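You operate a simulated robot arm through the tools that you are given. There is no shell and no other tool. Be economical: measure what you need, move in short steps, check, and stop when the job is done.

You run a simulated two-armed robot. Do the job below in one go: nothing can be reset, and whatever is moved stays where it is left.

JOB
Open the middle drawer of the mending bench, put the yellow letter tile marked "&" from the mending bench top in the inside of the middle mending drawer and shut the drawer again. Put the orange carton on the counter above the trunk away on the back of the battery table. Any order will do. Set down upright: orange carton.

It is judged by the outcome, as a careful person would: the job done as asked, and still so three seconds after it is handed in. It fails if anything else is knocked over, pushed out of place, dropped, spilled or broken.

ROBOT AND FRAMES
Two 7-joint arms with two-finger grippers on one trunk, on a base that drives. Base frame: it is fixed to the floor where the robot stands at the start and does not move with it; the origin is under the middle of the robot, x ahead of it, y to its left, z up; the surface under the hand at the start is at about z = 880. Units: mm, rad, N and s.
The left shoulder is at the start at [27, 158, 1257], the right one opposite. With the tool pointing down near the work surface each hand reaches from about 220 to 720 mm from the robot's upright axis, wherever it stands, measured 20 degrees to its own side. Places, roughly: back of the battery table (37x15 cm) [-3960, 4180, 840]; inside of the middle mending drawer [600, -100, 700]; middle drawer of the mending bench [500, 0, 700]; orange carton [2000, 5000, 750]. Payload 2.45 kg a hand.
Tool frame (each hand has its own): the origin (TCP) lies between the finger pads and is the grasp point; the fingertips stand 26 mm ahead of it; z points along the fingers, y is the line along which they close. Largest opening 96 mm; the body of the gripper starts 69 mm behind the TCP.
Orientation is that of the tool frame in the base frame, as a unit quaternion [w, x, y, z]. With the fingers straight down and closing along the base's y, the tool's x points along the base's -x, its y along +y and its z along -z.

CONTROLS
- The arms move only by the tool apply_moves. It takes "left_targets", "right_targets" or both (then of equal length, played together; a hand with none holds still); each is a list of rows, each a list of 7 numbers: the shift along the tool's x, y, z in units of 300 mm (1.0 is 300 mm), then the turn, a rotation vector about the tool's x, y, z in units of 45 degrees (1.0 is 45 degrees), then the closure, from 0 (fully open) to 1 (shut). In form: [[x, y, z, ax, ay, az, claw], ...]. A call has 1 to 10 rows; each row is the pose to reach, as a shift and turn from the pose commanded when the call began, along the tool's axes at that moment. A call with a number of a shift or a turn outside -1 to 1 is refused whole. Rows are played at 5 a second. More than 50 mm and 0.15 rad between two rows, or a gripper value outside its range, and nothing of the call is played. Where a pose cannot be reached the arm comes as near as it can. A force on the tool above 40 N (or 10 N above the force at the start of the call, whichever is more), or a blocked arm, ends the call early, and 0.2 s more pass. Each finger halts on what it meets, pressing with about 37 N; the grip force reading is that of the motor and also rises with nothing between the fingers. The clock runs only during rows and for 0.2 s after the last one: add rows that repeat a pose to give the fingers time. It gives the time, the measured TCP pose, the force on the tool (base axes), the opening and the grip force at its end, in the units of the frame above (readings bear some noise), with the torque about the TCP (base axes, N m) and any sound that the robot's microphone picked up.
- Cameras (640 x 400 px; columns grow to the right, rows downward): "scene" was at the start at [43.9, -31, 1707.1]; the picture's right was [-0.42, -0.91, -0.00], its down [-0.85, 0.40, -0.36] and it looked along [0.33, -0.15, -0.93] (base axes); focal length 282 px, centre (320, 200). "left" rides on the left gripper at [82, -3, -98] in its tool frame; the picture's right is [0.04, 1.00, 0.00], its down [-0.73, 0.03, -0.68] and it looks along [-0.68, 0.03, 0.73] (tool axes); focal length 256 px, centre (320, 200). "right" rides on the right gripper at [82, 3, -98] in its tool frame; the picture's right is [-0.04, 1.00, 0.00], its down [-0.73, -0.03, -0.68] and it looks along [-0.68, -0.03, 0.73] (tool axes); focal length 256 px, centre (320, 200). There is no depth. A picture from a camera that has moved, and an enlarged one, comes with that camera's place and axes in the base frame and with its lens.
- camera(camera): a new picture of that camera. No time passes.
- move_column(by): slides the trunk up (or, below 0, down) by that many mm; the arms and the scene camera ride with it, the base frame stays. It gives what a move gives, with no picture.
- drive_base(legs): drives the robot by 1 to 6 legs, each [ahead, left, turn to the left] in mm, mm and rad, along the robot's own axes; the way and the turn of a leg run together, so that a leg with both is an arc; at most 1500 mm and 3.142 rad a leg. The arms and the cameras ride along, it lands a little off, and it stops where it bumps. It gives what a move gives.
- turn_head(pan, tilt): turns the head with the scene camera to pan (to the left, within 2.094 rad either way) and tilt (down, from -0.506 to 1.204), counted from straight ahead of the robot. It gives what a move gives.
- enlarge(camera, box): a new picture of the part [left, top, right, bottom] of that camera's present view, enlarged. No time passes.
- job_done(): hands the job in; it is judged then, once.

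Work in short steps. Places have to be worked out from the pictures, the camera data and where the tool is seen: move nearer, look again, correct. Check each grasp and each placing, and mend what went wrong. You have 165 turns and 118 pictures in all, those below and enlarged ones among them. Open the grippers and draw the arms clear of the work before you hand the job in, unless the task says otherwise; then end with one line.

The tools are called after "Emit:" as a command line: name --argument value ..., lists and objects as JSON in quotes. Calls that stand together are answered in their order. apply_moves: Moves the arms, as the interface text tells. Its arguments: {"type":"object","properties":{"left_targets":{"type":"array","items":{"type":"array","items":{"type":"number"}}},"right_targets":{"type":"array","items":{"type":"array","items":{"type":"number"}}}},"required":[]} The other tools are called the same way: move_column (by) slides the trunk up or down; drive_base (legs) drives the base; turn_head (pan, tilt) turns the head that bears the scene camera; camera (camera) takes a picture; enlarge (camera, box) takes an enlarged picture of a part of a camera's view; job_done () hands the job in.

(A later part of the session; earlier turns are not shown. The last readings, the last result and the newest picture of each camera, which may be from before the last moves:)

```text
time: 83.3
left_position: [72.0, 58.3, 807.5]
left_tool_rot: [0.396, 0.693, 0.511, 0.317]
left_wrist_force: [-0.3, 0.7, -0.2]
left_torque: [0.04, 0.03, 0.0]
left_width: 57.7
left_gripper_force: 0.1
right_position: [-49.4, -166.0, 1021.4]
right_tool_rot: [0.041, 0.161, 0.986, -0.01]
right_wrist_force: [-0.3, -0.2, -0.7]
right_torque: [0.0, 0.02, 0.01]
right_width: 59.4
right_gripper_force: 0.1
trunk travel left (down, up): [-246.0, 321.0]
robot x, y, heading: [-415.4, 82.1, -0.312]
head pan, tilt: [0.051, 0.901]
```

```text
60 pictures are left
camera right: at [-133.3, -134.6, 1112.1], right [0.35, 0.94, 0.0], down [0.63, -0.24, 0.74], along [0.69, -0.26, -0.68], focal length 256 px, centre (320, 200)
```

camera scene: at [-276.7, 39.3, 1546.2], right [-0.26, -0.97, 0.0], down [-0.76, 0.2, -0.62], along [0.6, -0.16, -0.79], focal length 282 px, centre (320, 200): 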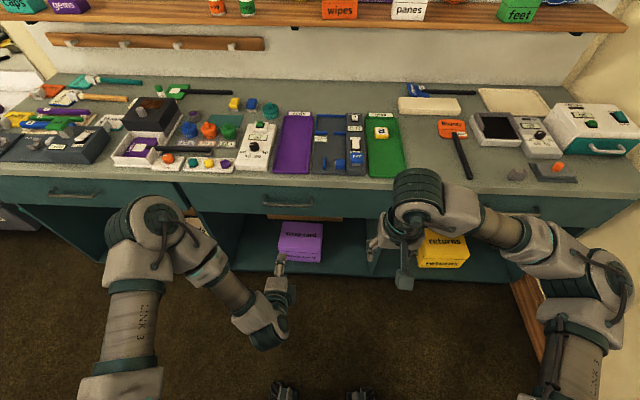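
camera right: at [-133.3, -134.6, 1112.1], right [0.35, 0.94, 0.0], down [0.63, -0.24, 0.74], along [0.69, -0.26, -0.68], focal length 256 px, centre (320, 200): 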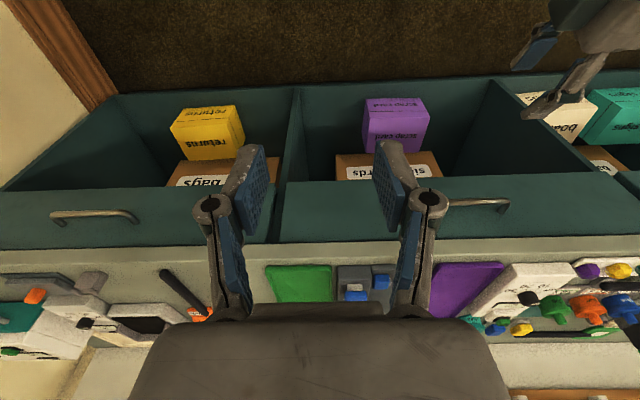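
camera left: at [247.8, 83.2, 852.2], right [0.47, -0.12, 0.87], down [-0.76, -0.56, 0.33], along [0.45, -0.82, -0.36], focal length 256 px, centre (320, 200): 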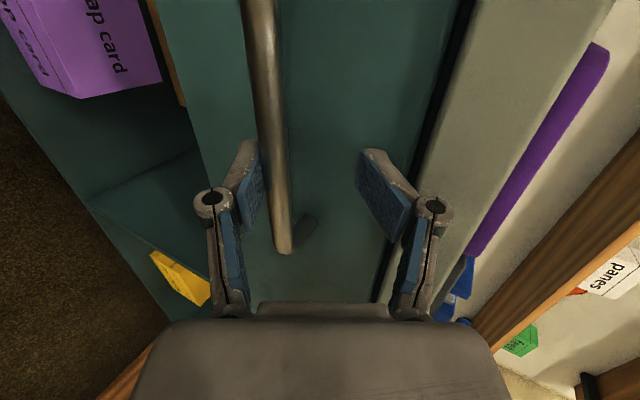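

The drawer is shut and flush. Next is the carton. I'll raise the trunk, back away, turn left and look around the room.

Emit:
move_column --by 171

Emit:
drive_base --legs '[[-500, 0, 0], [0, 0, 1.4]]'

Emit:
turn_head --pan 0.0 --tilt 0.35

Emit:
camera --camera "scene"

Emit:
turn_head --pan 1.5 --tilt 0.35

Emit:
camera --camera "scene"

```text
time: 85.2
left_position: [68.7, 60.8, 978.8]
left_tool_rot: [0.397, 0.693, 0.511, 0.318]
left_wrist_force: [1.4, 0.1, 0.5]
left_torque: [-0.05, 0.02, -0.01]
left_width: 57.5
left_gripper_force: 0.1
right_position: [-53.6, -165.0, 1193.7]
right_tool_rot: [0.043, 0.16, 0.986, -0.009]
right_wrist_force: [0.1, -0.2, -0.5]
right_torque: [0.0, 0.0, -0.01]
right_width: 59.6
right_gripper_force: 0.2
trunk travel left (down, up): [-417.0, 150.0]
robot x, y, heading: [-415.5, 85.3, -0.316]
head pan, tilt: [0.051, 0.901]
```

```text
time: 91.6
left_position: [-775.0, 711.5, 980.0]
left_tool_rot: [0.104, 0.209, 0.835, 0.499]
left_wrist_force: [0.0, 0.2, -0.5]
left_torque: [0.0, 0.01, -0.01]
left_width: 57.5
left_gripper_force: 0.0
right_position: [-575.6, 547.6, 1193.8]
right_tool_rot: [0.039, -0.505, 0.862, 0.019]
right_wrist_force: [0.4, 0.5, 0.2]
right_torque: [0.01, 0.03, 0.02]
right_width: 59.3
right_gripper_force: 0.1
trunk travel left (down, up): [-417.0, 150.0]
robot x, y, heading: [-888.6, 243.6, 1.068]
head pan, tilt: [0.051, 0.901]
```

```text
time: 92.5
left_position: [-776.1, 708.5, 981.5]
left_tool_rot: [0.105, 0.207, 0.834, 0.5]
left_wrist_force: [0.0, -0.1, -0.3]
left_torque: [-0.01, 0.01, -0.03]
left_width: 57.8
left_gripper_force: 0.1
right_position: [-577.0, 546.2, 1194.9]
right_tool_rot: [0.04, -0.506, 0.862, 0.02]
right_wrist_force: [-0.4, -0.6, 0.6]
right_torque: [0.0, -0.03, 0.0]
right_width: 59.2
right_gripper_force: 0.2
trunk travel left (down, up): [-417.0, 150.0]
robot x, y, heading: [-890.4, 238.6, 1.068]
head pan, tilt: [0.0, 0.351]
```

```text
59 pictures are left
camera scene: at [-845.2, 313.6, 1766.3], right [0.88, -0.48, 0.0], down [-0.17, -0.31, -0.94], along [0.45, 0.82, -0.35], focal length 282 px, centre (320, 200)
```

scene: 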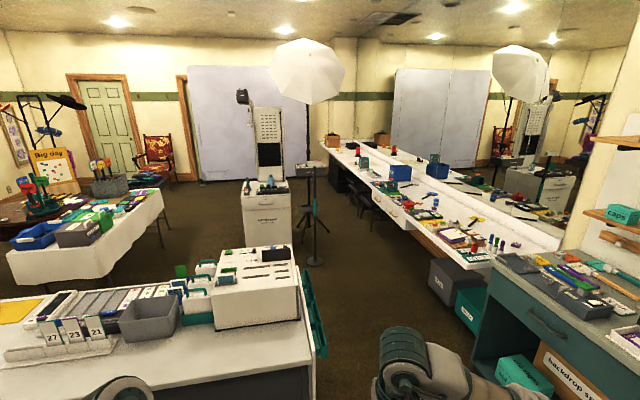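

```text
time: 94.1
left_position: [-776.7, 708.5, 981.6]
left_tool_rot: [0.104, 0.207, 0.834, 0.5]
left_wrist_force: [-0.5, 0.7, 0.2]
left_torque: [0.01, 0.02, 0.02]
left_width: 57.7
left_gripper_force: 0.0
right_position: [-577.8, 544.9, 1194.3]
right_tool_rot: [0.041, -0.505, 0.862, 0.02]
right_wrist_force: [0.0, -0.2, -0.4]
right_torque: [0.01, 0.02, 0.04]
right_width: 59.6
right_gripper_force: 0.1
trunk travel left (down, up): [-417.0, 150.0]
robot x, y, heading: [-888.3, 238.9, 1.075]
head pan, tilt: [1.499, 0.351]
```

```text
58 pictures are left
camera scene: at [-968.3, 282.4, 1766.7], right [0.54, 0.84, 0.0], down [0.29, -0.19, -0.94], along [-0.79, 0.51, -0.34], focal length 282 px, centre (320, 200)
```

scene: 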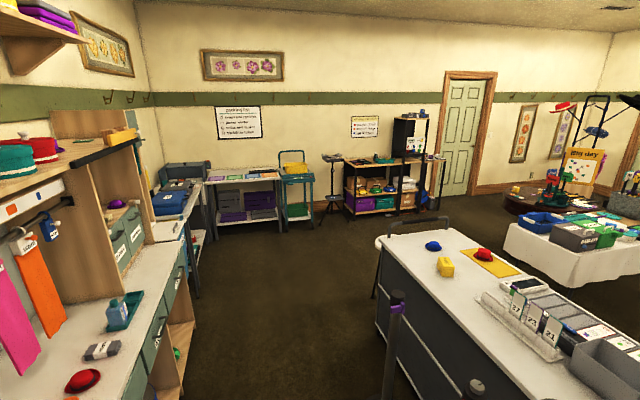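

There's an island in the middle, and the long mirror counter runs along the same wall as the bench. The orange carton is at its far end. I'll move to the corridor entrance along the counter and look again.

Emit:
drive_base --legs '[[470, -600, 0], [0, 0, 0.18]]'

Emit:
turn_head --pan 0.0 --tilt 0.4

Emit:
camera --camera "scene"

```text
time: 99.0
left_position: [-100.0, 849.6, 980.1]
left_tool_rot: [0.059, 0.134, 0.849, 0.508]
left_wrist_force: [0.3, -0.1, -0.6]
left_torque: [0.02, 0.0, 0.01]
left_width: 57.7
left_gripper_force: 0.0
right_position: [124.4, 723.3, 1195.2]
right_tool_rot: [0.037, -0.578, 0.815, 0.025]
right_wrist_force: [0.5, 0.3, -0.6]
right_torque: [-0.02, -0.02, -0.02]
right_width: 59.4
right_gripper_force: 0.0
trunk travel left (down, up): [-417.0, 150.0]
robot x, y, heading: [-134.3, 368.0, 1.244]
head pan, tilt: [1.499, 0.351]
```

```text
time: 100.6
left_position: [-103.2, 848.0, 982.8]
left_tool_rot: [0.061, 0.134, 0.848, 0.509]
left_wrist_force: [0.1, -0.4, 0.0]
left_torque: [-0.02, 0.0, 0.02]
left_width: 57.5
left_gripper_force: 0.0
right_position: [118.9, 719.8, 1197.4]
right_tool_rot: [0.039, -0.578, 0.815, 0.024]
right_wrist_force: [0.5, 0.1, 0.5]
right_torque: [-0.01, -0.01, 0.0]
right_width: 59.6
right_gripper_force: 0.0
trunk travel left (down, up): [-417.0, 150.0]
robot x, y, heading: [-127.5, 367.1, 1.241]
head pan, tilt: [0.0, 0.4]
```

```text
57 pictures are left
camera scene: at [-102.1, 447.9, 1761.8], right [0.95, -0.32, 0.0], down [-0.13, -0.37, -0.92], along [0.29, 0.87, -0.39], focal length 282 px, centre (320, 200)
```

scene: 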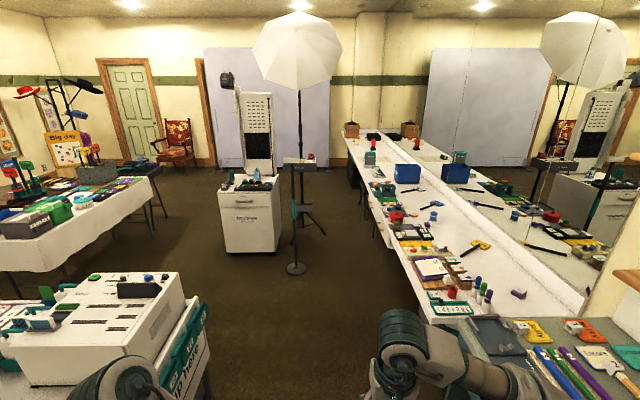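

The corridor is open until the umbrella stand and tripod. I'll advance 1400 mm along it and recheck the gap.

Emit:
drive_base --legs '[[1350, -120, 0.016]]'

Emit:
turn_head --pan 0.0 --tilt 0.55

Emit:
camera --camera "scene"

```text
time: 107.3
left_position: [412.1, 2094.0, 982.5]
left_tool_rot: [0.053, 0.122, 0.85, 0.51]
left_wrist_force: [-0.3, -0.6, 1.0]
left_torque: [-0.01, 0.0, 0.01]
left_width: 58.0
left_gripper_force: 0.1
right_position: [639.4, 1972.3, 1197.1]
right_tool_rot: [0.039, -0.59, 0.806, 0.025]
right_wrist_force: [0.1, 0.4, 0.2]
right_torque: [0.01, -0.01, 0.01]
right_width: 59.5
right_gripper_force: 0.2
trunk travel left (down, up): [-417.0, 150.0]
robot x, y, heading: [401.8, 1616.5, 1.272]
head pan, tilt: [0.0, 0.4]
```

```text
time: 108.0
left_position: [412.0, 2091.7, 983.0]
left_tool_rot: [0.053, 0.121, 0.85, 0.51]
left_wrist_force: [-0.5, -0.4, 0.5]
left_torque: [0.0, -0.01, 0.01]
left_width: 57.8
left_gripper_force: 0.0
right_position: [638.1, 1970.6, 1199.5]
right_tool_rot: [0.04, -0.59, 0.806, 0.025]
right_wrist_force: [0.6, -0.5, 0.7]
right_torque: [0.01, 0.01, -0.02]
right_width: 59.5
right_gripper_force: 0.1
trunk travel left (down, up): [-417.0, 150.0]
robot x, y, heading: [397.2, 1616.1, 1.273]
head pan, tilt: [0.0, 0.55]
```

```text
56 pictures are left
camera scene: at [424.4, 1693.0, 1748.1], right [0.96, -0.29, 0.0], down [-0.15, -0.5, -0.85], along [0.25, 0.81, -0.53], focal length 282 px, centre (320, 200)
```

scene: 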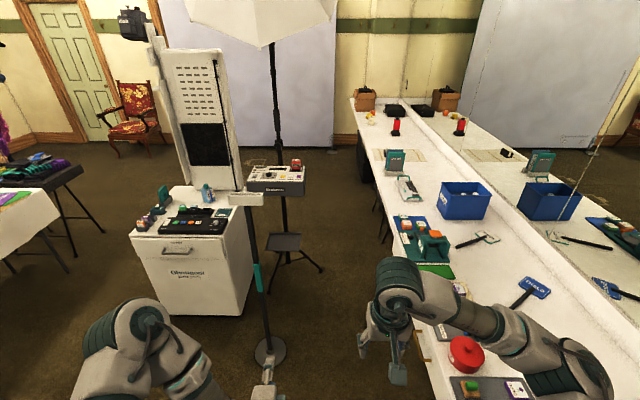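

The tripod leaves too little gap on the right, but there's a gap about 1 m wide left of the white cabinet. I'll advance a little and check the aisle to the left.

Emit:
drive_base --legs '[[280, 0, 0]]'

Emit:
turn_head --pan 1.1 --tilt 0.55

Emit:
camera --camera "scene"

```text
time: 110.0
left_position: [491.2, 2358.6, 984.3]
left_tool_rot: [0.053, 0.121, 0.85, 0.51]
left_wrist_force: [0.2, -0.1, -0.2]
left_torque: [0.02, -0.02, -0.06]
left_width: 57.6
left_gripper_force: 0.0
right_position: [718.9, 2238.7, 1199.4]
right_tool_rot: [0.041, -0.592, 0.805, 0.026]
right_wrist_force: [1.2, 0.2, -0.1]
right_torque: [-0.03, -0.01, 0.01]
right_width: 59.6
right_gripper_force: 0.1
trunk travel left (down, up): [-417.0, 150.0]
robot x, y, heading: [484.1, 1879.6, 1.274]
head pan, tilt: [0.0, 0.55]
```

```text
time: 111.3
left_position: [492.1, 2358.8, 986.1]
left_tool_rot: [0.052, 0.121, 0.849, 0.512]
left_wrist_force: [-0.2, -0.6, -0.1]
left_torque: [0.01, 0.0, -0.01]
left_width: 57.7
left_gripper_force: 0.1
right_position: [718.4, 2238.4, 1199.0]
right_tool_rot: [0.042, -0.591, 0.805, 0.026]
right_wrist_force: [-0.1, 0.1, -0.5]
right_torque: [0.04, 0.03, -0.02]
right_width: 59.3
right_gripper_force: 0.2
trunk travel left (down, up): [-417.0, 150.0]
robot x, y, heading: [479.0, 1884.4, 1.278]
head pan, tilt: [1.1, 0.55]
```

```text
55 pictures are left
camera scene: at [415.3, 1937.8, 1748.3], right [0.69, 0.72, 0.0], down [0.37, -0.37, -0.85], along [-0.61, 0.59, -0.52], focal length 282 px, centre (320, 200)
```

scene: 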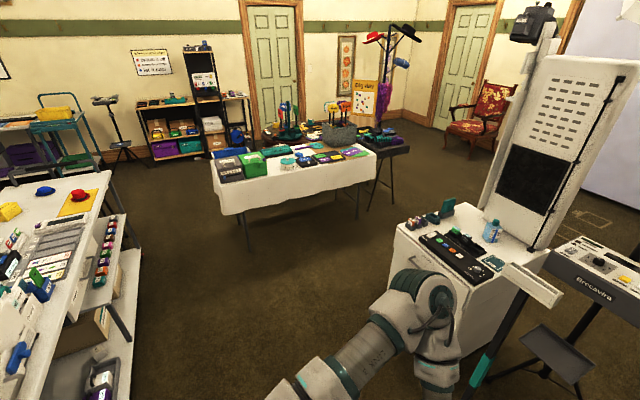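

The aisle is clear. I'll drive left to the gap between the cabinet and the table.

Emit:
drive_base --legs '[[0, 800, 0], [0, 790, -0.02]]'

Emit:
turn_head --pan -0.2 --tilt 0.55

Emit:
camera --camera "scene"

```text
time: 119.4
left_position: [-1008.0, 2804.6, 986.2]
left_tool_rot: [0.052, 0.122, 0.849, 0.511]
left_wrist_force: [0.7, 0.3, -0.5]
left_torque: [-0.02, 0.01, 0.01]
left_width: 57.5
left_gripper_force: 0.0
right_position: [-780.1, 2683.2, 1198.9]
right_tool_rot: [0.041, -0.589, 0.807, 0.028]
right_wrist_force: [0.0, 0.3, -0.4]
right_torque: [-0.03, 0.01, 0.02]
right_width: 59.4
right_gripper_force: 0.0
trunk travel left (down, up): [-417.0, 150.0]
robot x, y, heading: [-1021.6, 2327.5, 1.271]
head pan, tilt: [1.1, 0.55]
```

```text
time: 120.9
left_position: [-1014.7, 2803.3, 987.1]
left_tool_rot: [0.056, 0.12, 0.848, 0.513]
left_wrist_force: [0.0, 0.0, 1.3]
left_torque: [0.02, -0.02, 0.0]
left_width: 57.5
left_gripper_force: 0.0
right_position: [-791.1, 2681.6, 1201.6]
right_tool_rot: [0.044, -0.59, 0.806, 0.025]
right_wrist_force: [0.3, -0.3, 0.3]
right_torque: [0.01, 0.01, -0.01]
right_width: 59.6
right_gripper_force: 0.0
trunk travel left (down, up): [-417.0, 150.0]
robot x, y, heading: [-1021.5, 2331.4, 1.274]
head pan, tilt: [-0.201, 0.55]
```

```text
54 pictures are left
camera scene: at [-986.5, 2403.0, 1748.2], right [0.88, -0.48, 0.0], down [-0.25, -0.46, -0.85], along [0.41, 0.75, -0.53], focal length 282 px, centre (320, 200)
```

scene: 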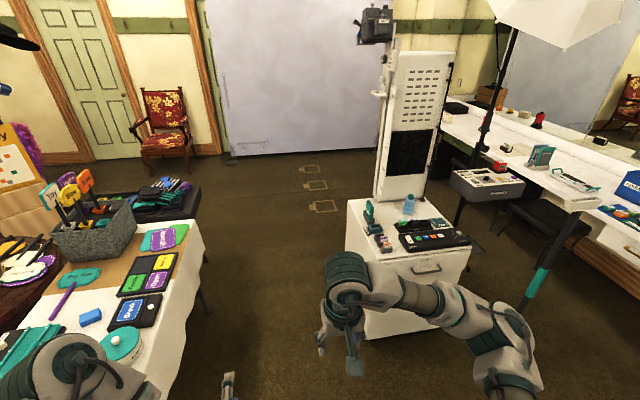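

The gap is about 730 mm between table edge and cabinet, and I'm centred. I'll drive straight through, then look right.

Emit:
drive_base --legs '[[1000, 0, 0], [1000, 0, 0]]'

Emit:
turn_head --pan -0.9 --tilt 0.45

Emit:
camera --camera "scene"

```text
time: 130.8
left_position: [-438.6, 4716.6, 984.8]
left_tool_rot: [0.062, 0.118, 0.849, 0.511]
left_wrist_force: [-0.8, 0.5, -0.4]
left_torque: [0.0, -0.01, -0.06]
left_width: 57.4
left_gripper_force: 0.2
right_position: [-216.0, 4593.1, 1203.5]
right_tool_rot: [0.048, -0.589, 0.807, 0.02]
right_wrist_force: [-1.0, -0.2, 0.3]
right_torque: [0.04, -0.05, -0.03]
right_width: 59.4
right_gripper_force: 0.1
trunk travel left (down, up): [-417.0, 150.0]
robot x, y, heading: [-432.4, 4236.3, 1.268]
head pan, tilt: [-0.201, 0.55]
```

```text
time: 131.9
left_position: [-413.7, 4706.9, 989.5]
left_tool_rot: [0.052, 0.125, 0.847, 0.514]
left_wrist_force: [0.4, -0.2, -0.3]
left_torque: [0.03, 0.02, 0.04]
left_width: 57.4
left_gripper_force: 0.0
right_position: [-187.7, 4582.8, 1202.3]
right_tool_rot: [0.043, -0.588, 0.807, 0.03]
right_wrist_force: [0.4, -0.2, 0.4]
right_torque: [0.02, 0.01, -0.01]
right_width: 59.8
right_gripper_force: 0.2
trunk travel left (down, up): [-417.0, 150.0]
robot x, y, heading: [-434.4, 4238.0, 1.266]
head pan, tilt: [-0.901, 0.45]
```

```text
53 pictures are left
camera scene: at [-348.2, 4262.8, 1757.3], right [0.36, -0.93, 0.0], down [-0.41, -0.16, -0.9], along [0.84, 0.32, -0.44], focal length 282 px, centre (320, 200)
```

scene: 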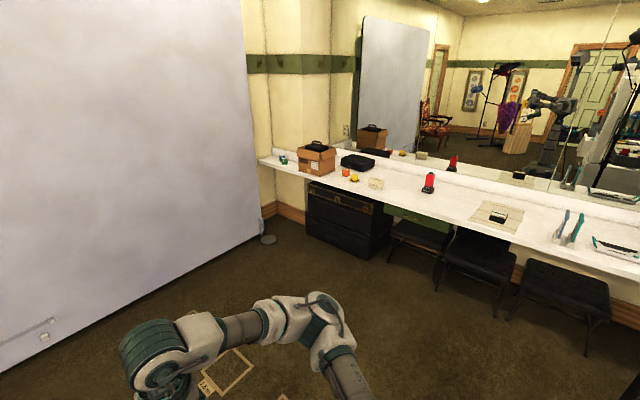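

I can see the trunk, with a small orange carton on the counter above it. I'll zoom in.

Emit:
enlarge --camera "scene" --box '[270, 130, 450, 240]'

```text
3.56 times, centred on (360, 185) of scene
camera zoom: at [-348.2, 4262.8, 1757.3], right [0.36, -0.93, 0.0], down [-0.41, -0.16, -0.9], along [0.84, 0.32, -0.44], focal length 1003 px, centre (178, 253)
```

zoom: 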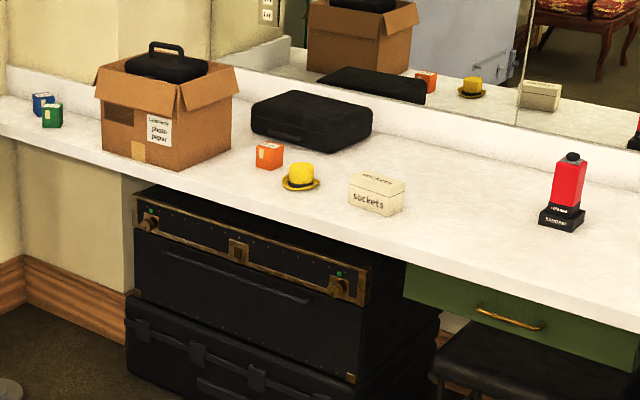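

The orange carton is at roughly (2200,4970). I'll drive ahead, face the counter, and approach it in front of the carton.

Emit:
drive_base --legs '[[800, 0, 0], [0, 0, -1.58], [1350, 620, 0]]'

Emit:
turn_head --pan 0.0 --tilt 0.7

Emit:
camera --camera "scene"

```text
time: 146.9
left_position: [1734.0, 5196.7, 989.6]
left_tool_rot: [0.398, 0.684, 0.515, 0.329]
left_wrist_force: [0.3, -0.8, -0.7]
left_torque: [0.02, -0.04, 0.04]
left_width: 57.5
left_gripper_force: 0.0
right_position: [1611.4, 4968.4, 1201.5]
right_tool_rot: [0.052, 0.149, 0.987, -0.008]
right_wrist_force: [-0.1, 0.1, 0.6]
right_torque: [0.0, -0.01, 0.0]
right_width: 59.6
right_gripper_force: 0.1
trunk travel left (down, up): [-417.0, 150.0]
robot x, y, heading: [1265.3, 5212.1, -0.293]
head pan, tilt: [-0.901, 0.45]
```

```text
time: 148.1
left_position: [1743.7, 5238.8, 986.2]
left_tool_rot: [0.41, 0.678, 0.522, 0.317]
left_wrist_force: [0.4, 0.0, 0.2]
left_torque: [-0.02, -0.01, -0.02]
left_width: 57.8
left_gripper_force: 0.0
right_position: [1625.0, 5021.2, 1208.3]
right_tool_rot: [0.051, 0.147, 0.987, -0.027]
right_wrist_force: [-0.6, 0.1, 0.8]
right_torque: [0.02, 0.04, 0.03]
right_width: 59.6
right_gripper_force: 0.1
trunk travel left (down, up): [-417.0, 150.0]
robot x, y, heading: [1267.2, 5219.1, -0.291]
head pan, tilt: [0.0, 0.7]
```

```text
51 pictures are left
camera scene: at [1353.4, 5225.0, 1734.6], right [-0.29, -0.96, 0.02], down [-0.62, 0.17, -0.76], along [0.73, -0.23, -0.65], focal length 282 px, centre (320, 200)
```

scene: 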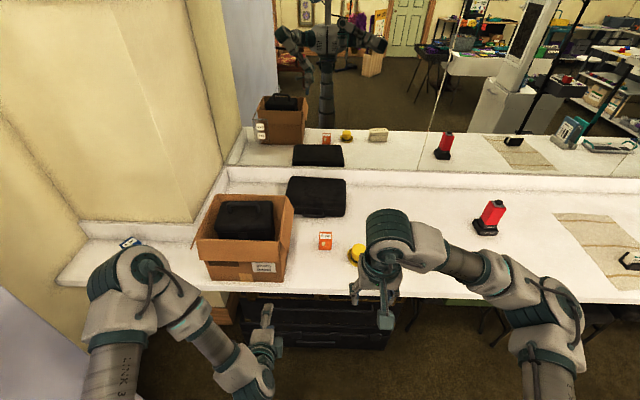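

The carton is about 925 mm straight ahead, but a tall cardboard box stands just left of it, so the left arm must be tucked back first.

Emit:
apply_moves --left_targets '[[0, 0, -0.1, 0, 0, 0, 0.4], [0, 0, -0.2, 0, 0, 0, 0.4], [0, 0, -0.3, 0, 0, 0, 0.4], [0, 0, -0.4, 0, 0, 0, 0.4], [0, 0, -0.5, 0, 0, 0, 0.4], [0, 0, -0.6, 0, 0, 0, 0.4], [0, 0, -0.6, 0, 0, 0, 0.4]]'

Emit:
camera --camera "scene"

```text
time: 149.7
left_position: [1602.0, 5164.1, 1017.5]
left_tool_rot: [0.403, 0.682, 0.518, 0.324]
left_wrist_force: [-0.2, 1.0, 0.1]
left_torque: [0.01, 0.03, 0.03]
left_width: 57.7
left_gripper_force: 0.0
left hand out of reach, approached as far as the arm can: row 2, 3, 4, 5, 6, 7
right_position: [1614.1, 4988.0, 1205.1]
right_tool_rot: [0.052, 0.148, 0.988, -0.016]
right_wrist_force: [0.3, 0.2, -0.7]
right_torque: [0.02, 0.03, -0.02]
right_width: 59.4
right_gripper_force: 0.0
trunk travel left (down, up): [-417.0, 150.0]
robot x, y, heading: [1263.8, 5212.6, -0.289]
head pan, tilt: [0.0, 0.7]
```

```text
50 pictures are left
camera scene: at [1334.5, 5161.3, 1734.7], right [-0.29, -0.96, -0.02], down [-0.62, 0.2, -0.76], along [0.73, -0.21, -0.65], focal length 282 px, centre (320, 200)
```

scene: 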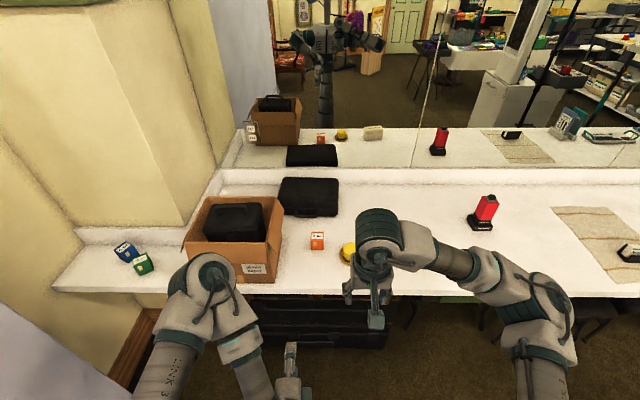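

The left hand is tucked. I'll advance 260 mm with a slight right shift, then lower the trunk.

Emit:
drive_base --legs '[[260, -60, -0.02]]'

Emit:
move_column --by -110

Emit:
camera --camera "scene"

Emit:
camera --camera "right"

```text
time: 151.6
left_position: [1828.6, 5031.3, 1017.6]
left_tool_rot: [0.409, 0.686, 0.511, 0.317]
left_wrist_force: [-0.7, 0.0, 0.8]
left_torque: [-0.03, -0.03, -0.06]
left_width: 57.4
left_gripper_force: 0.0
right_position: [1837.6, 4855.3, 1206.2]
right_tool_rot: [0.051, 0.16, 0.985, -0.021]
right_wrist_force: [0.1, 0.9, 0.1]
right_torque: [-0.03, -0.05, -0.02]
right_width: 59.4
right_gripper_force: 0.0
trunk travel left (down, up): [-417.0, 150.0]
robot x, y, heading: [1488.8, 5080.4, -0.317]
head pan, tilt: [0.0, 0.7]
```

```text
time: 153.0
left_position: [1821.4, 5025.5, 890.5]
left_tool_rot: [0.389, 0.7, 0.517, 0.303]
left_wrist_force: [0.0, -0.2, 0.2]
left_torque: [0.02, -0.02, 0.06]
left_width: 57.7
left_gripper_force: 0.1
right_position: [1832.2, 4846.5, 1097.3]
right_tool_rot: [0.052, 0.161, 0.985, -0.019]
right_wrist_force: [0.2, -0.4, -1.1]
right_torque: [0.07, 0.04, -0.03]
right_width: 59.3
right_gripper_force: 0.0
trunk travel left (down, up): [-307.0, 260.0]
robot x, y, heading: [1491.9, 5073.5, -0.318]
head pan, tilt: [0.0, 0.7]
```

```text
49 pictures are left
camera scene: at [1597.1, 5027.2, 1625.1], right [-0.31, -0.95, -0.01], down [-0.61, 0.21, -0.76], along [0.73, -0.23, -0.65], focal length 282 px, centre (320, 200)
```

scene: 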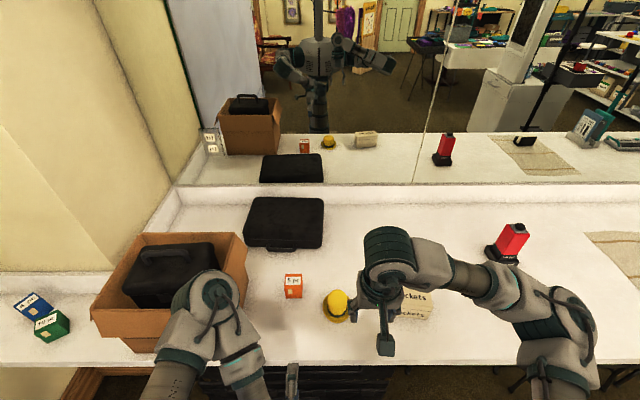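

```text
48 pictures are left
camera right: at [1747.0, 4880.9, 1184.8], right [0.36, 0.93, -0.01], down [0.61, -0.22, 0.76], along [0.7, -0.28, -0.65], focal length 256 px, centre (320, 200)
```

right: 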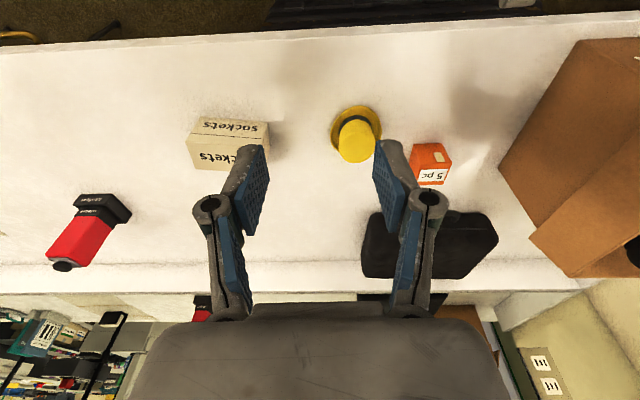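

Triangulation gives the carton at about (2122,4958,815), with the counter at roughly z≈788. I'll bring the right hand above it and level the tilt.

Emit:
apply_moves --right_targets '[[-0.105, 0.096, 0, 0, 0.02, 0, 0.2], [-0.21, 0.192, 0, 0, 0.04, 0, 0], [-0.315, 0.288, 0, 0, 0.06, 0, 0], [-0.42, 0.384, 0, 0, 0.08, 0, 0], [-0.525, 0.48, 0, 0, 0.1, 0, 0], [-0.63, 0.576, 0, 0, 0.12, 0, 0], [-0.733, 0.672, 0, 0, 0.14, 0, 0], [-0.733, 0.672, 0.13, 0, 0.14, 0, 0], [-0.733, 0.672, 0.26, 0, 0.14, 0, 0], [-0.733, 0.672, 0.26, 0, 0.14, 0, 0]]'

Emit:
camera --camera "right"

Emit:
camera --camera "scene"

```text
time: 155.2
left_position: [1840.0, 5057.8, 887.6]
left_tool_rot: [0.398, 0.688, 0.528, 0.301]
left_wrist_force: [0.2, 1.8, -0.1]
left_torque: [-0.06, 0.0, -0.06]
left_width: 57.6
left_gripper_force: 0.0
right_position: [2094.2, 4995.9, 1039.0]
right_tool_rot: [-0.003, 0.16, 0.987, -0.024]
right_wrist_force: [0.4, 2.7, -0.1]
right_torque: [-0.17, -0.04, -0.01]
right_width: 96.0
right_gripper_force: 0.1
right hand out of reach, approached as far as the arm can: row 7, 8, 9, 10
trunk travel left (down, up): [-307.0, 260.0]
robot x, y, heading: [1496.4, 5084.3, -0.319]
head pan, tilt: [0.0, 0.7]
```

```text
47 pictures are left
camera right: at [2020.6, 5029.2, 1136.5], right [0.35, 0.93, -0.05], down [0.7, -0.23, 0.68], along [0.63, -0.27, -0.73], focal length 256 px, centre (320, 200)
```

right: 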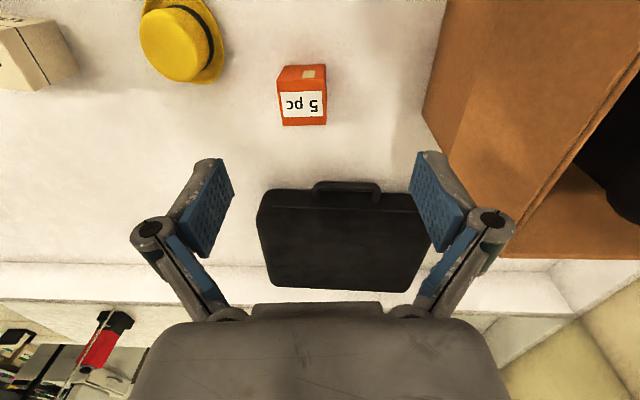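

```text
46 pictures are left
camera scene: at [1607.7, 5057.4, 1624.9], right [-0.31, -0.95, 0.01], down [-0.62, 0.2, -0.76], along [0.72, -0.24, -0.65], focal length 282 px, centre (320, 200)
```

scene: 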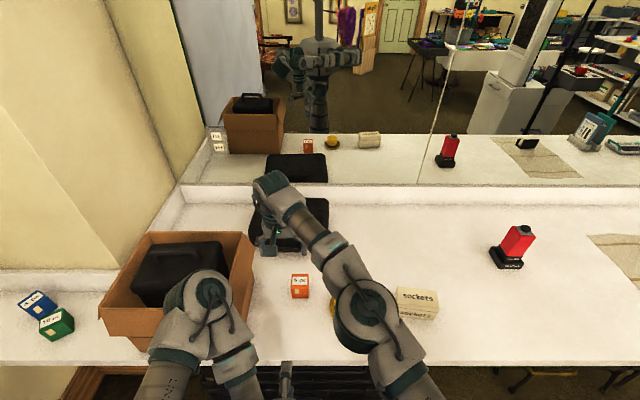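

The hand is near, and the carton is centred about (2118,4956). I'll align with the base, 40 mm forward and 30 mm right, which also takes the left elbow away from the cardboard box. Then I'll lower the trunk.

Emit:
drive_base --legs '[[40, -30, 0]]'

Emit:
move_column --by -100

Emit:
camera --camera "right"

Emit:
camera --camera "scene"

```text
time: 156.1
left_position: [1871.8, 5027.6, 888.4]
left_tool_rot: [0.402, 0.683, 0.532, 0.3]
left_wrist_force: [0.1, 0.5, 0.8]
left_torque: [-0.06, 0.02, -0.09]
left_width: 57.6
left_gripper_force: 0.1
right_position: [2122.2, 4968.2, 1039.8]
right_tool_rot: [-0.002, 0.161, 0.987, -0.031]
right_wrist_force: [-0.9, 2.1, -0.9]
right_torque: [-0.23, 0.01, -0.01]
right_width: 96.0
right_gripper_force: 0.0
trunk travel left (down, up): [-307.0, 260.0]
robot x, y, heading: [1526.8, 5046.8, -0.315]
head pan, tilt: [0.0, 0.7]
```

```text
time: 157.5
left_position: [1870.5, 5005.2, 748.0]
left_tool_rot: [0.353, 0.704, 0.547, 0.282]
left_wrist_force: [1.0, -0.7, -0.6]
left_torque: [0.06, 0.06, 0.03]
left_width: 57.6
left_gripper_force: 0.1
right_position: [2121.5, 4941.0, 931.2]
right_tool_rot: [-0.007, 0.161, 0.987, -0.016]
right_wrist_force: [0.2, -1.4, -0.3]
right_torque: [0.11, 0.04, -0.01]
right_width: 95.8
right_gripper_force: 0.2
trunk travel left (down, up): [-207.0, 360.0]
robot x, y, heading: [1521.3, 5042.4, -0.317]
head pan, tilt: [0.0, 0.7]
```

```text
45 pictures are left
camera right: at [2048.2, 4972.2, 1029.6], right [0.36, 0.93, -0.04], down [0.7, -0.24, 0.67], along [0.62, -0.26, -0.74], focal length 256 px, centre (320, 200)
```

right: 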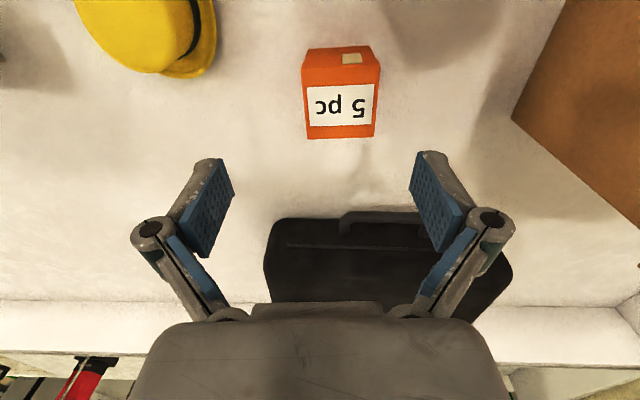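

```text
44 pictures are left
camera scene: at [1705.9, 4954.3, 1516.4], right [-0.31, -0.95, -0.02], down [-0.62, 0.22, -0.75], along [0.72, -0.23, -0.66], focal length 282 px, centre (320, 200)
```

scene: 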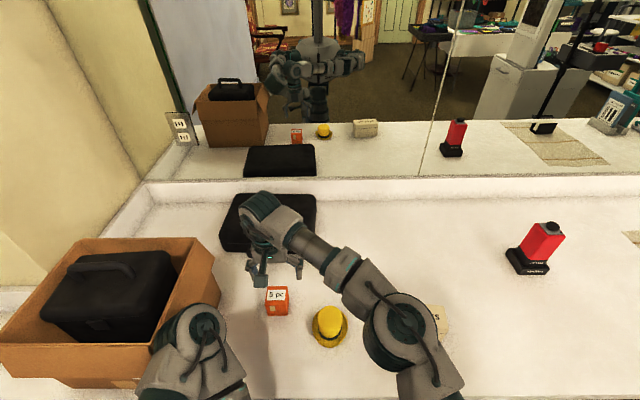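

Well aligned. I'll shift 11 mm left and descend 55 mm with the fingers straddling the carton, then look again.

Emit:
apply_moves --right_targets '[[0, 0.038, 0.03, 0, 0, 0, 0], [0, 0.038, 0.08, 0, 0, 0, 0], [0, 0.038, 0.13, 0, 0, 0, 0], [0, 0.038, 0.18, 0, 0, 0, 0], [0, 0.038, 0.18, 0, 0, 0, 0]]'

Emit:
camera --camera "right"

```text
time: 158.7
left_position: [1868.0, 5026.7, 755.3]
left_tool_rot: [0.362, 0.703, 0.546, 0.276]
left_wrist_force: [0.6, 1.0, 0.7]
left_torque: [-0.02, 0.01, -0.03]
left_width: 57.5
left_gripper_force: 0.1
right_position: [2123.2, 4974.0, 885.3]
right_tool_rot: [-0.002, 0.159, 0.987, -0.027]
right_wrist_force: [-0.2, 1.3, -0.9]
right_torque: [-0.09, -0.05, 0.01]
right_width: 96.1
right_gripper_force: 0.0
trunk travel left (down, up): [-207.0, 360.0]
robot x, y, heading: [1523.2, 5046.6, -0.317]
head pan, tilt: [0.0, 0.7]
```

```text
43 pictures are left
camera right: at [2048.7, 5008.2, 982.4], right [0.35, 0.93, -0.05], down [0.7, -0.22, 0.68], along [0.63, -0.28, -0.73], focal length 256 px, centre (320, 200)
```

right: 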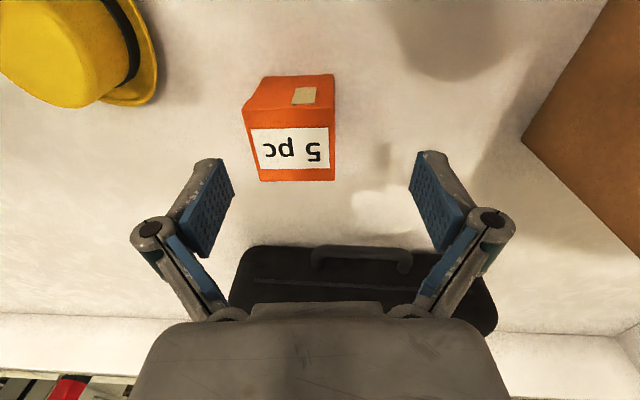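

The torso sways a bit when loads shift, so the hand is now about 17 mm left of the carton. I'll correct and let it settle.

Emit:
apply_moves --right_targets '[[0, -0.03, 0, 0, 0, 0, 0], [0, -0.055, 0, 0, 0, 0, 0], [0, -0.055, 0, 0, 0, 0, 0], [0, -0.055, 0, 0, 0, 0, 0], [0, -0.055, 0, 0, 0, 0, 0], [0, -0.055, 0, 0, 0, 0, 0], [0, -0.055, 0, 0, 0, 0, 0]]'

Emit:
camera --camera "right"

```text
time: 160.3
left_position: [1867.2, 5023.7, 756.0]
left_tool_rot: [0.361, 0.703, 0.546, 0.279]
left_wrist_force: [0.8, 0.8, 0.3]
left_torque: [-0.08, -0.02, -0.02]
left_width: 57.7
left_gripper_force: 0.1
right_position: [2118.1, 4956.4, 887.0]
right_tool_rot: [-0.002, 0.159, 0.987, -0.026]
right_wrist_force: [0.7, 0.7, 0.4]
right_torque: [-0.01, 0.01, 0.01]
right_width: 95.9
right_gripper_force: 0.0
trunk travel left (down, up): [-207.0, 360.0]
robot x, y, heading: [1527.3, 5051.4, -0.318]
head pan, tilt: [0.0, 0.7]
```

```text
42 pictures are left
camera right: at [2042.5, 4989.2, 984.0], right [0.35, 0.93, -0.05], down [0.7, -0.22, 0.68], along [0.63, -0.28, -0.73], focal length 256 px, centre (320, 200)
```

right: 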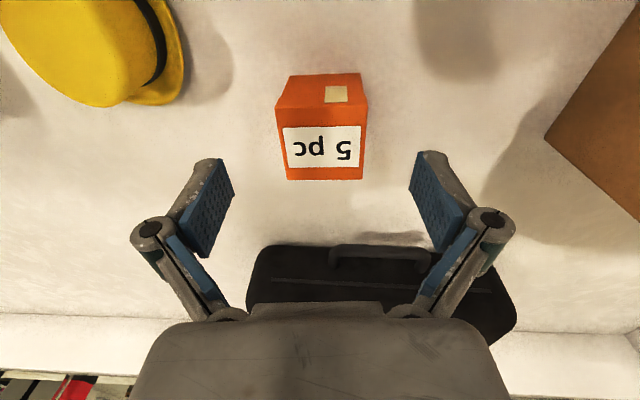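

Stable: the carton is a cube of about 50 mm, top at z≈852, counter ≈802, centred under the hand. I'll level the roll, descend 47 mm, then close.

Emit:
apply_moves --right_targets '[[0, 0, 0.04, -0.06, 0, 0, 0], [0, 0, 0.08, -0.06, 0, 0, 0], [0, 0, 0.12, -0.06, 0, 0, 0], [0, 0, 0.155, -0.06, 0, 0, 0], [0, 0, 0.155, -0.06, 0, 0, 0]]'

Emit:
camera --camera "right"

```text
time: 161.5
left_position: [1864.8, 5016.7, 756.1]
left_tool_rot: [0.36, 0.704, 0.545, 0.28]
left_wrist_force: [0.2, -0.1, 0.4]
left_torque: [0.02, -0.01, 0.02]
left_width: 58.0
left_gripper_force: 0.0
right_position: [2114.2, 4945.7, 840.7]
right_tool_rot: [0.002, 0.16, 0.987, 0.0]
right_wrist_force: [-0.1, -0.1, 0.1]
right_torque: [0.03, 0.04, 0.04]
right_width: 96.0
right_gripper_force: 0.0
trunk travel left (down, up): [-207.0, 360.0]
robot x, y, heading: [1520.5, 5048.2, -0.311]
head pan, tilt: [0.0, 0.7]
```

```text
41 pictures are left
camera right: at [2038.9, 4973.5, 938.4], right [0.35, 0.94, 0.0], down [0.68, -0.26, 0.68], along [0.64, -0.24, -0.73], focal length 256 px, centre (320, 200)
```

right: 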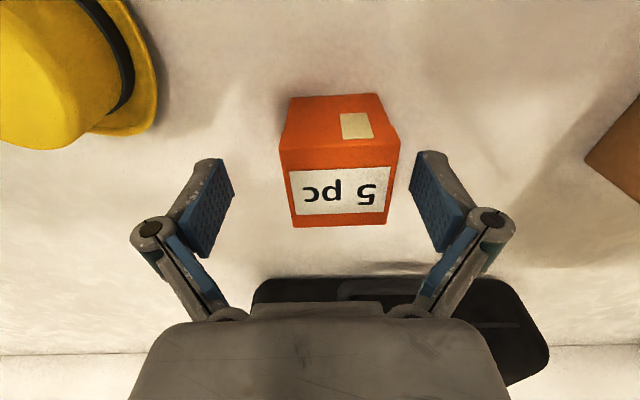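

The carton is about 9 mm to the right in the image. I'll shift and close.

Emit:
apply_moves --right_targets '[[0, 0.03, 0.01, 0, 0, 0, 0], [0, 0.03, 0.01, 0, 0, 0, 0], [0, 0.03, 0.01, 0, 0, 0, 0.4], [0, 0.03, 0.01, 0, 0, 0, 0.7], [0, 0.03, 0.01, 0, 0, 0, 1], [0, 0.03, 0.01, 0, 0, 0, 1]]'

Emit:
camera --camera "right"

```text
time: 162.9
left_position: [1865.5, 5017.7, 754.7]
left_tool_rot: [0.36, 0.704, 0.544, 0.28]
left_wrist_force: [0.2, 0.1, -0.1]
left_torque: [0.01, -0.02, 0.0]
left_width: 57.6
left_gripper_force: 0.0
right_position: [2117.6, 4955.0, 838.9]
right_tool_rot: [0.003, 0.16, 0.987, -0.001]
right_wrist_force: [-0.6, -0.9, 1.4]
right_torque: [-0.09, 0.06, 0.0]
right_width: 53.0
right_gripper_force: 36.8
trunk travel left (down, up): [-207.0, 360.0]
robot x, y, heading: [1524.7, 5047.6, -0.317]
head pan, tilt: [0.0, 0.7]
```

```text
40 pictures are left
camera right: at [2042.5, 4984.2, 935.6], right [0.35, 0.94, 0.0], down [0.68, -0.26, 0.68], along [0.64, -0.24, -0.73], focal length 256 px, centre (320, 200)
```

right: 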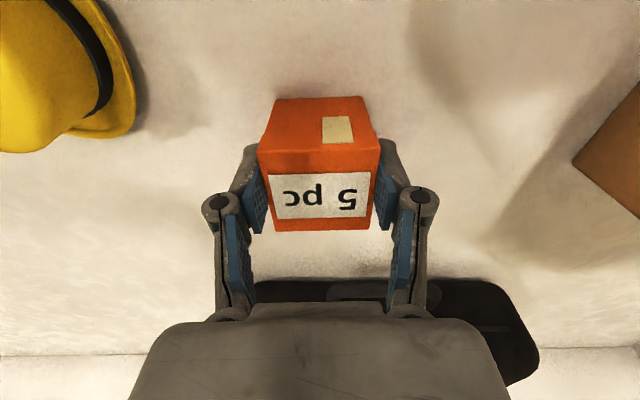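

Gripped (53 mm). I'll lift 130 mm, then retract toward me.

Emit:
apply_moves --right_targets '[[0, 0, -0.1, 0, 0, 0, 1], [0, 0, -0.22, 0, 0, 0, 1], [0, 0, -0.34, 0, 0, 0, 1], [0, 0, -0.46, 0, 0, 0, 1], [0.12, 0, -0.5, 0, 0, 0, 1], [0.25, 0, -0.55, 0, 0, 0, 1], [0.38, -0.03, -0.6, 0, 0, 0, 1], [0.5, -0.1, -0.6, 0, 0, 0, 1], [0.6, -0.2, -0.6, 0, 0, 0, 1], [0.7, -0.3, -0.6, 0, 0, 0, 1]]'

Emit:
move_column --by 210

Emit:
camera --camera "scene"

```text
time: 165.1
left_position: [1865.1, 5017.2, 756.0]
left_tool_rot: [0.36, 0.704, 0.545, 0.281]
left_wrist_force: [0.5, 0.4, -0.5]
left_torque: [0.03, -0.02, 0.0]
left_width: 57.7
left_gripper_force: 0.0
right_position: [1888.0, 4933.0, 1017.1]
right_tool_rot: [0.002, 0.16, 0.987, 0.0]
right_wrist_force: [0.4, -0.5, -1.6]
right_torque: [0.0, 0.0, -0.02]
right_width: 53.3
right_gripper_force: 37.3
trunk travel left (down, up): [-207.0, 360.0]
robot x, y, heading: [1524.3, 5047.5, -0.309]
head pan, tilt: [0.0, 0.7]
```

```text
time: 167.3
left_position: [1863.7, 5019.2, 965.0]
left_tool_rot: [0.358, 0.706, 0.544, 0.278]
left_wrist_force: [-0.7, 0.3, -0.3]
left_torque: [-0.03, -0.01, -0.01]
left_width: 57.7
left_gripper_force: 0.1
right_position: [1889.7, 4935.3, 1225.8]
right_tool_rot: [0.002, 0.16, 0.987, 0.0]
right_wrist_force: [-1.2, -0.4, -1.4]
right_torque: [-0.05, 0.0, -0.02]
right_width: 53.2
right_gripper_force: 36.5
trunk travel left (down, up): [-417.0, 150.0]
robot x, y, heading: [1527.7, 5049.6, -0.321]
head pan, tilt: [0.0, 0.7]
```

```text
39 pictures are left
camera scene: at [1599.3, 5018.5, 1734.9], right [-0.31, -0.95, 0.0], down [-0.61, 0.2, -0.76], along [0.72, -0.24, -0.65], focal length 282 px, centre (320, 200)
```

scene: 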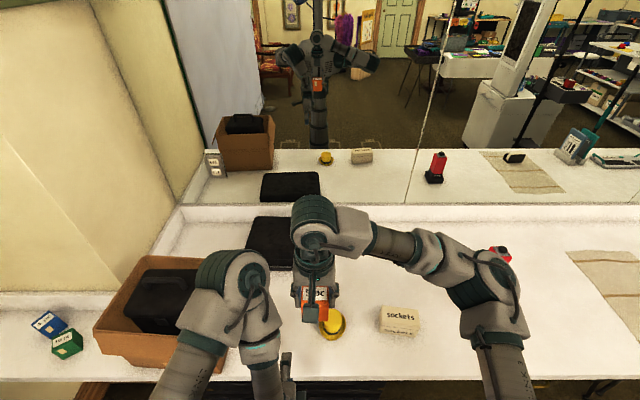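

The carton is held and nothing was disturbed. I'll back out the way I came: back, turn right, then go down the gap.

Emit:
drive_base --legs '[[-1000, -100, 0], [-614, -473, 0], [0, 0, -1.565]]'

Emit:
turn_head --pan 0.0 --tilt 0.6

Emit:
camera --camera "scene"

```text
time: 180.1
left_position: [-206.5, 4664.0, 966.5]
left_tool_rot: [0.45, 0.884, -0.111, -0.057]
left_wrist_force: [-0.2, -0.3, 0.2]
left_torque: [-0.02, 0.02, -0.03]
left_width: 57.4
left_gripper_force: 0.2
right_position: [-288.8, 4635.5, 1226.1]
right_tool_rot: [0.001, 0.809, 0.588, -0.002]
right_wrist_force: [-0.2, 0.4, -1.3]
right_torque: [0.01, 0.01, -0.02]
right_width: 53.3
right_gripper_force: 36.9
trunk travel left (down, up): [-417.0, 150.0]
robot x, y, heading: [-181.3, 5005.8, -1.88]
head pan, tilt: [0.0, 0.7]
```

```text
time: 180.8
left_position: [-204.6, 4664.2, 966.2]
left_tool_rot: [0.45, 0.884, -0.111, -0.057]
left_wrist_force: [-0.3, 0.4, 0.0]
left_torque: [0.03, 0.02, 0.04]
left_width: 57.7
left_gripper_force: 0.0
right_position: [-286.0, 4638.6, 1228.1]
right_tool_rot: [0.001, 0.808, 0.589, -0.003]
right_wrist_force: [0.8, 0.8, -0.8]
right_torque: [-0.02, -0.01, -0.02]
right_width: 53.1
right_gripper_force: 37.4
trunk travel left (down, up): [-417.0, 150.0]
robot x, y, heading: [-184.3, 5003.6, -1.875]
head pan, tilt: [0.0, 0.6]
```

```text
38 pictures are left
camera scene: at [-202.0, 4919.7, 1743.6], right [-0.95, 0.3, 0.0], down [0.17, 0.54, -0.82], along [-0.25, -0.78, -0.57], focal length 282 px, centre (320, 200)
```

scene: 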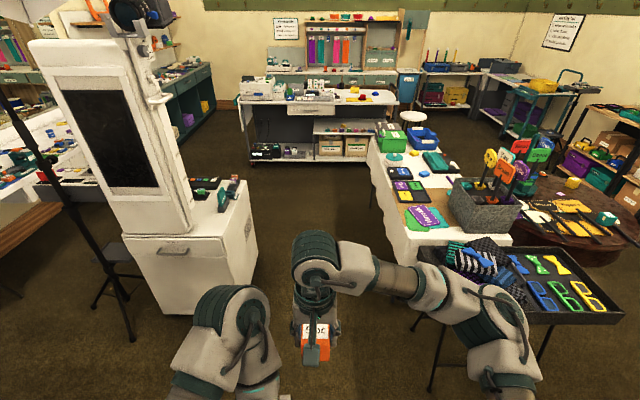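

I'll look to the right to find the battery table and pick a route.

Emit:
turn_head --pan -0.85 --tilt 0.45

Emit:
camera --camera "scene"

```text
time: 181.9
left_position: [-206.3, 4664.9, 967.2]
left_tool_rot: [0.451, 0.884, -0.111, -0.056]
left_wrist_force: [0.2, 0.8, -1.6]
left_torque: [0.0, 0.0, 0.0]
left_width: 57.3
left_gripper_force: 0.0
right_position: [-289.6, 4638.8, 1228.1]
right_tool_rot: [0.003, 0.808, 0.589, -0.003]
right_wrist_force: [0.4, 0.3, -0.4]
right_torque: [-0.03, -0.03, -0.01]
right_width: 53.2
right_gripper_force: 37.0
trunk travel left (down, up): [-417.0, 150.0]
robot x, y, heading: [-183.0, 5006.5, -1.883]
head pan, tilt: [-0.85, 0.45]
```

```text
37 pictures are left
camera scene: at [-261.6, 4968.0, 1757.5], right [-0.4, 0.92, 0.0], down [0.4, 0.18, -0.9], along [-0.83, -0.36, -0.44], focal length 282 px, centre (320, 200)
```

scene: 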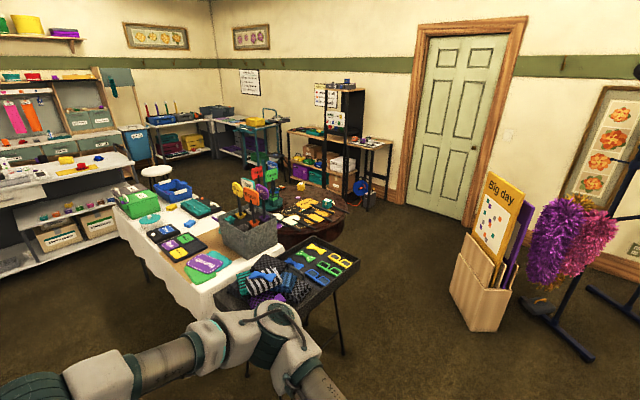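

The battery table is the wooden-topped rack left of the door. I'll take the passage between the tray table and the "Big day" stand: turn to face it and advance to a waypoint, then check.

Emit:
drive_base --legs '[[0, 0, -1.57], [1250, 120, 0]]'

Emit:
turn_head --pan 0.35 --tilt 0.65

Emit:
camera --camera "scene"

```text
time: 192.1
left_position: [-1738.0, 5298.2, 967.0]
left_tool_rot: [-0.281, -0.545, 0.704, 0.358]
left_wrist_force: [0.6, -0.8, 0.6]
left_torque: [-0.03, -0.03, 0.02]
left_width: 57.7
left_gripper_force: 0.0
right_position: [-1764.7, 5382.1, 1229.1]
right_tool_rot: [0.001, 0.988, -0.156, -0.004]
right_wrist_force: [0.4, 0.3, -1.3]
right_torque: [0.01, -0.03, -0.01]
right_width: 53.3
right_gripper_force: 37.0
trunk travel left (down, up): [-417.0, 150.0]
robot x, y, heading: [-1404.1, 5277.5, 2.832]
head pan, tilt: [-0.85, 0.45]
```

```text
time: 193.5
left_position: [-1735.5, 5298.9, 968.5]
left_tool_rot: [-0.282, -0.545, 0.704, 0.358]
left_wrist_force: [-0.3, -0.5, 0.4]
left_torque: [0.01, -0.02, 0.0]
left_width: 57.7
left_gripper_force: 0.1
right_position: [-1761.7, 5381.0, 1229.3]
right_tool_rot: [0.001, 0.988, -0.155, -0.005]
right_wrist_force: [-0.4, -0.4, -0.9]
right_torque: [0.0, -0.03, 0.0]
right_width: 53.0
right_gripper_force: 37.3
trunk travel left (down, up): [-417.0, 150.0]
robot x, y, heading: [-1403.4, 5272.8, 2.832]
head pan, tilt: [0.351, 0.649]
```

```text
36 pictures are left
camera scene: at [-1482.9, 5266.8, 1739.4], right [-0.04, 1.0, 0.0], down [0.61, 0.02, -0.79], along [-0.79, -0.03, -0.61], focal length 282 px, centre (320, 200)
```

scene: 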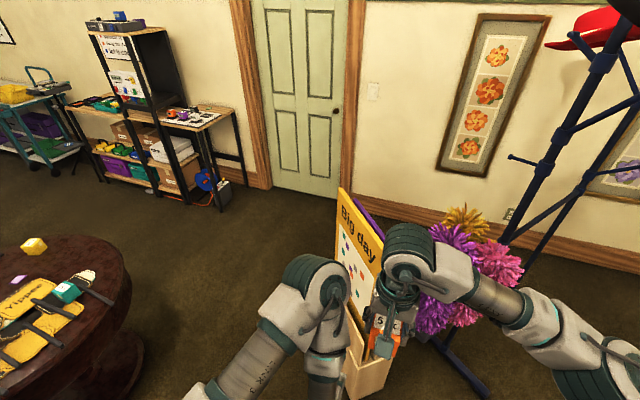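

The stand is close and my right elbow would graze it. I'll turn left to face away from the stand, with arms over the low round table side, and slip through sideways.

Emit:
drive_base --legs '[[0, 0, 1.57], [354, -146, 0]]'

Emit:
turn_head --pan -1.1 --tilt 0.75

Emit:
camera --camera "scene"

```text
time: 199.7
left_position: [-1657.2, 4644.2, 967.4]
left_tool_rot: [0.453, 0.884, -0.103, -0.053]
left_wrist_force: [1.1, 0.6, -1.0]
left_torque: [-0.02, 0.0, -0.01]
left_width: 57.6
left_gripper_force: 0.1
right_position: [-1738.6, 4615.9, 1229.4]
right_tool_rot: [0.002, 0.802, 0.598, -0.005]
right_wrist_force: [0.9, -0.3, -0.9]
right_torque: [0.0, 0.0, -0.03]
right_width: 53.1
right_gripper_force: 37.1
trunk travel left (down, up): [-417.0, 150.0]
robot x, y, heading: [-1642.6, 4976.7, -1.86]
head pan, tilt: [0.351, 0.649]
```

```text
time: 201.3
left_position: [-1662.6, 4645.8, 968.2]
left_tool_rot: [0.453, 0.884, -0.104, -0.05]
left_wrist_force: [-0.7, 0.2, 0.3]
left_torque: [-0.01, 0.0, -0.02]
left_width: 57.4
left_gripper_force: 0.0
right_position: [-1744.1, 4619.6, 1230.8]
right_tool_rot: [0.005, 0.802, 0.598, -0.004]
right_wrist_force: [0.2, 0.4, -1.1]
right_torque: [0.04, 0.01, 0.0]
right_width: 53.0
right_gripper_force: 36.6
trunk travel left (down, up): [-417.0, 150.0]
robot x, y, heading: [-1644.2, 4981.9, -1.863]
head pan, tilt: [-1.1, 0.75]
```

```text
35 pictures are left
camera scene: at [-1725.7, 4967.3, 1730.8], right [-0.18, 0.98, 0.0], down [0.67, 0.13, -0.73], along [-0.72, -0.13, -0.68], focal length 282 px, centre (320, 200)
```

scene: 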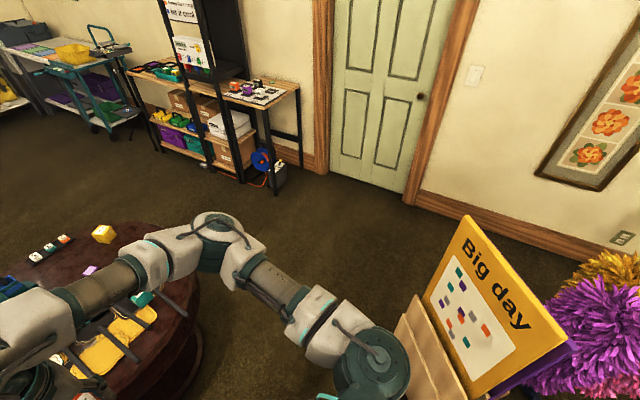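

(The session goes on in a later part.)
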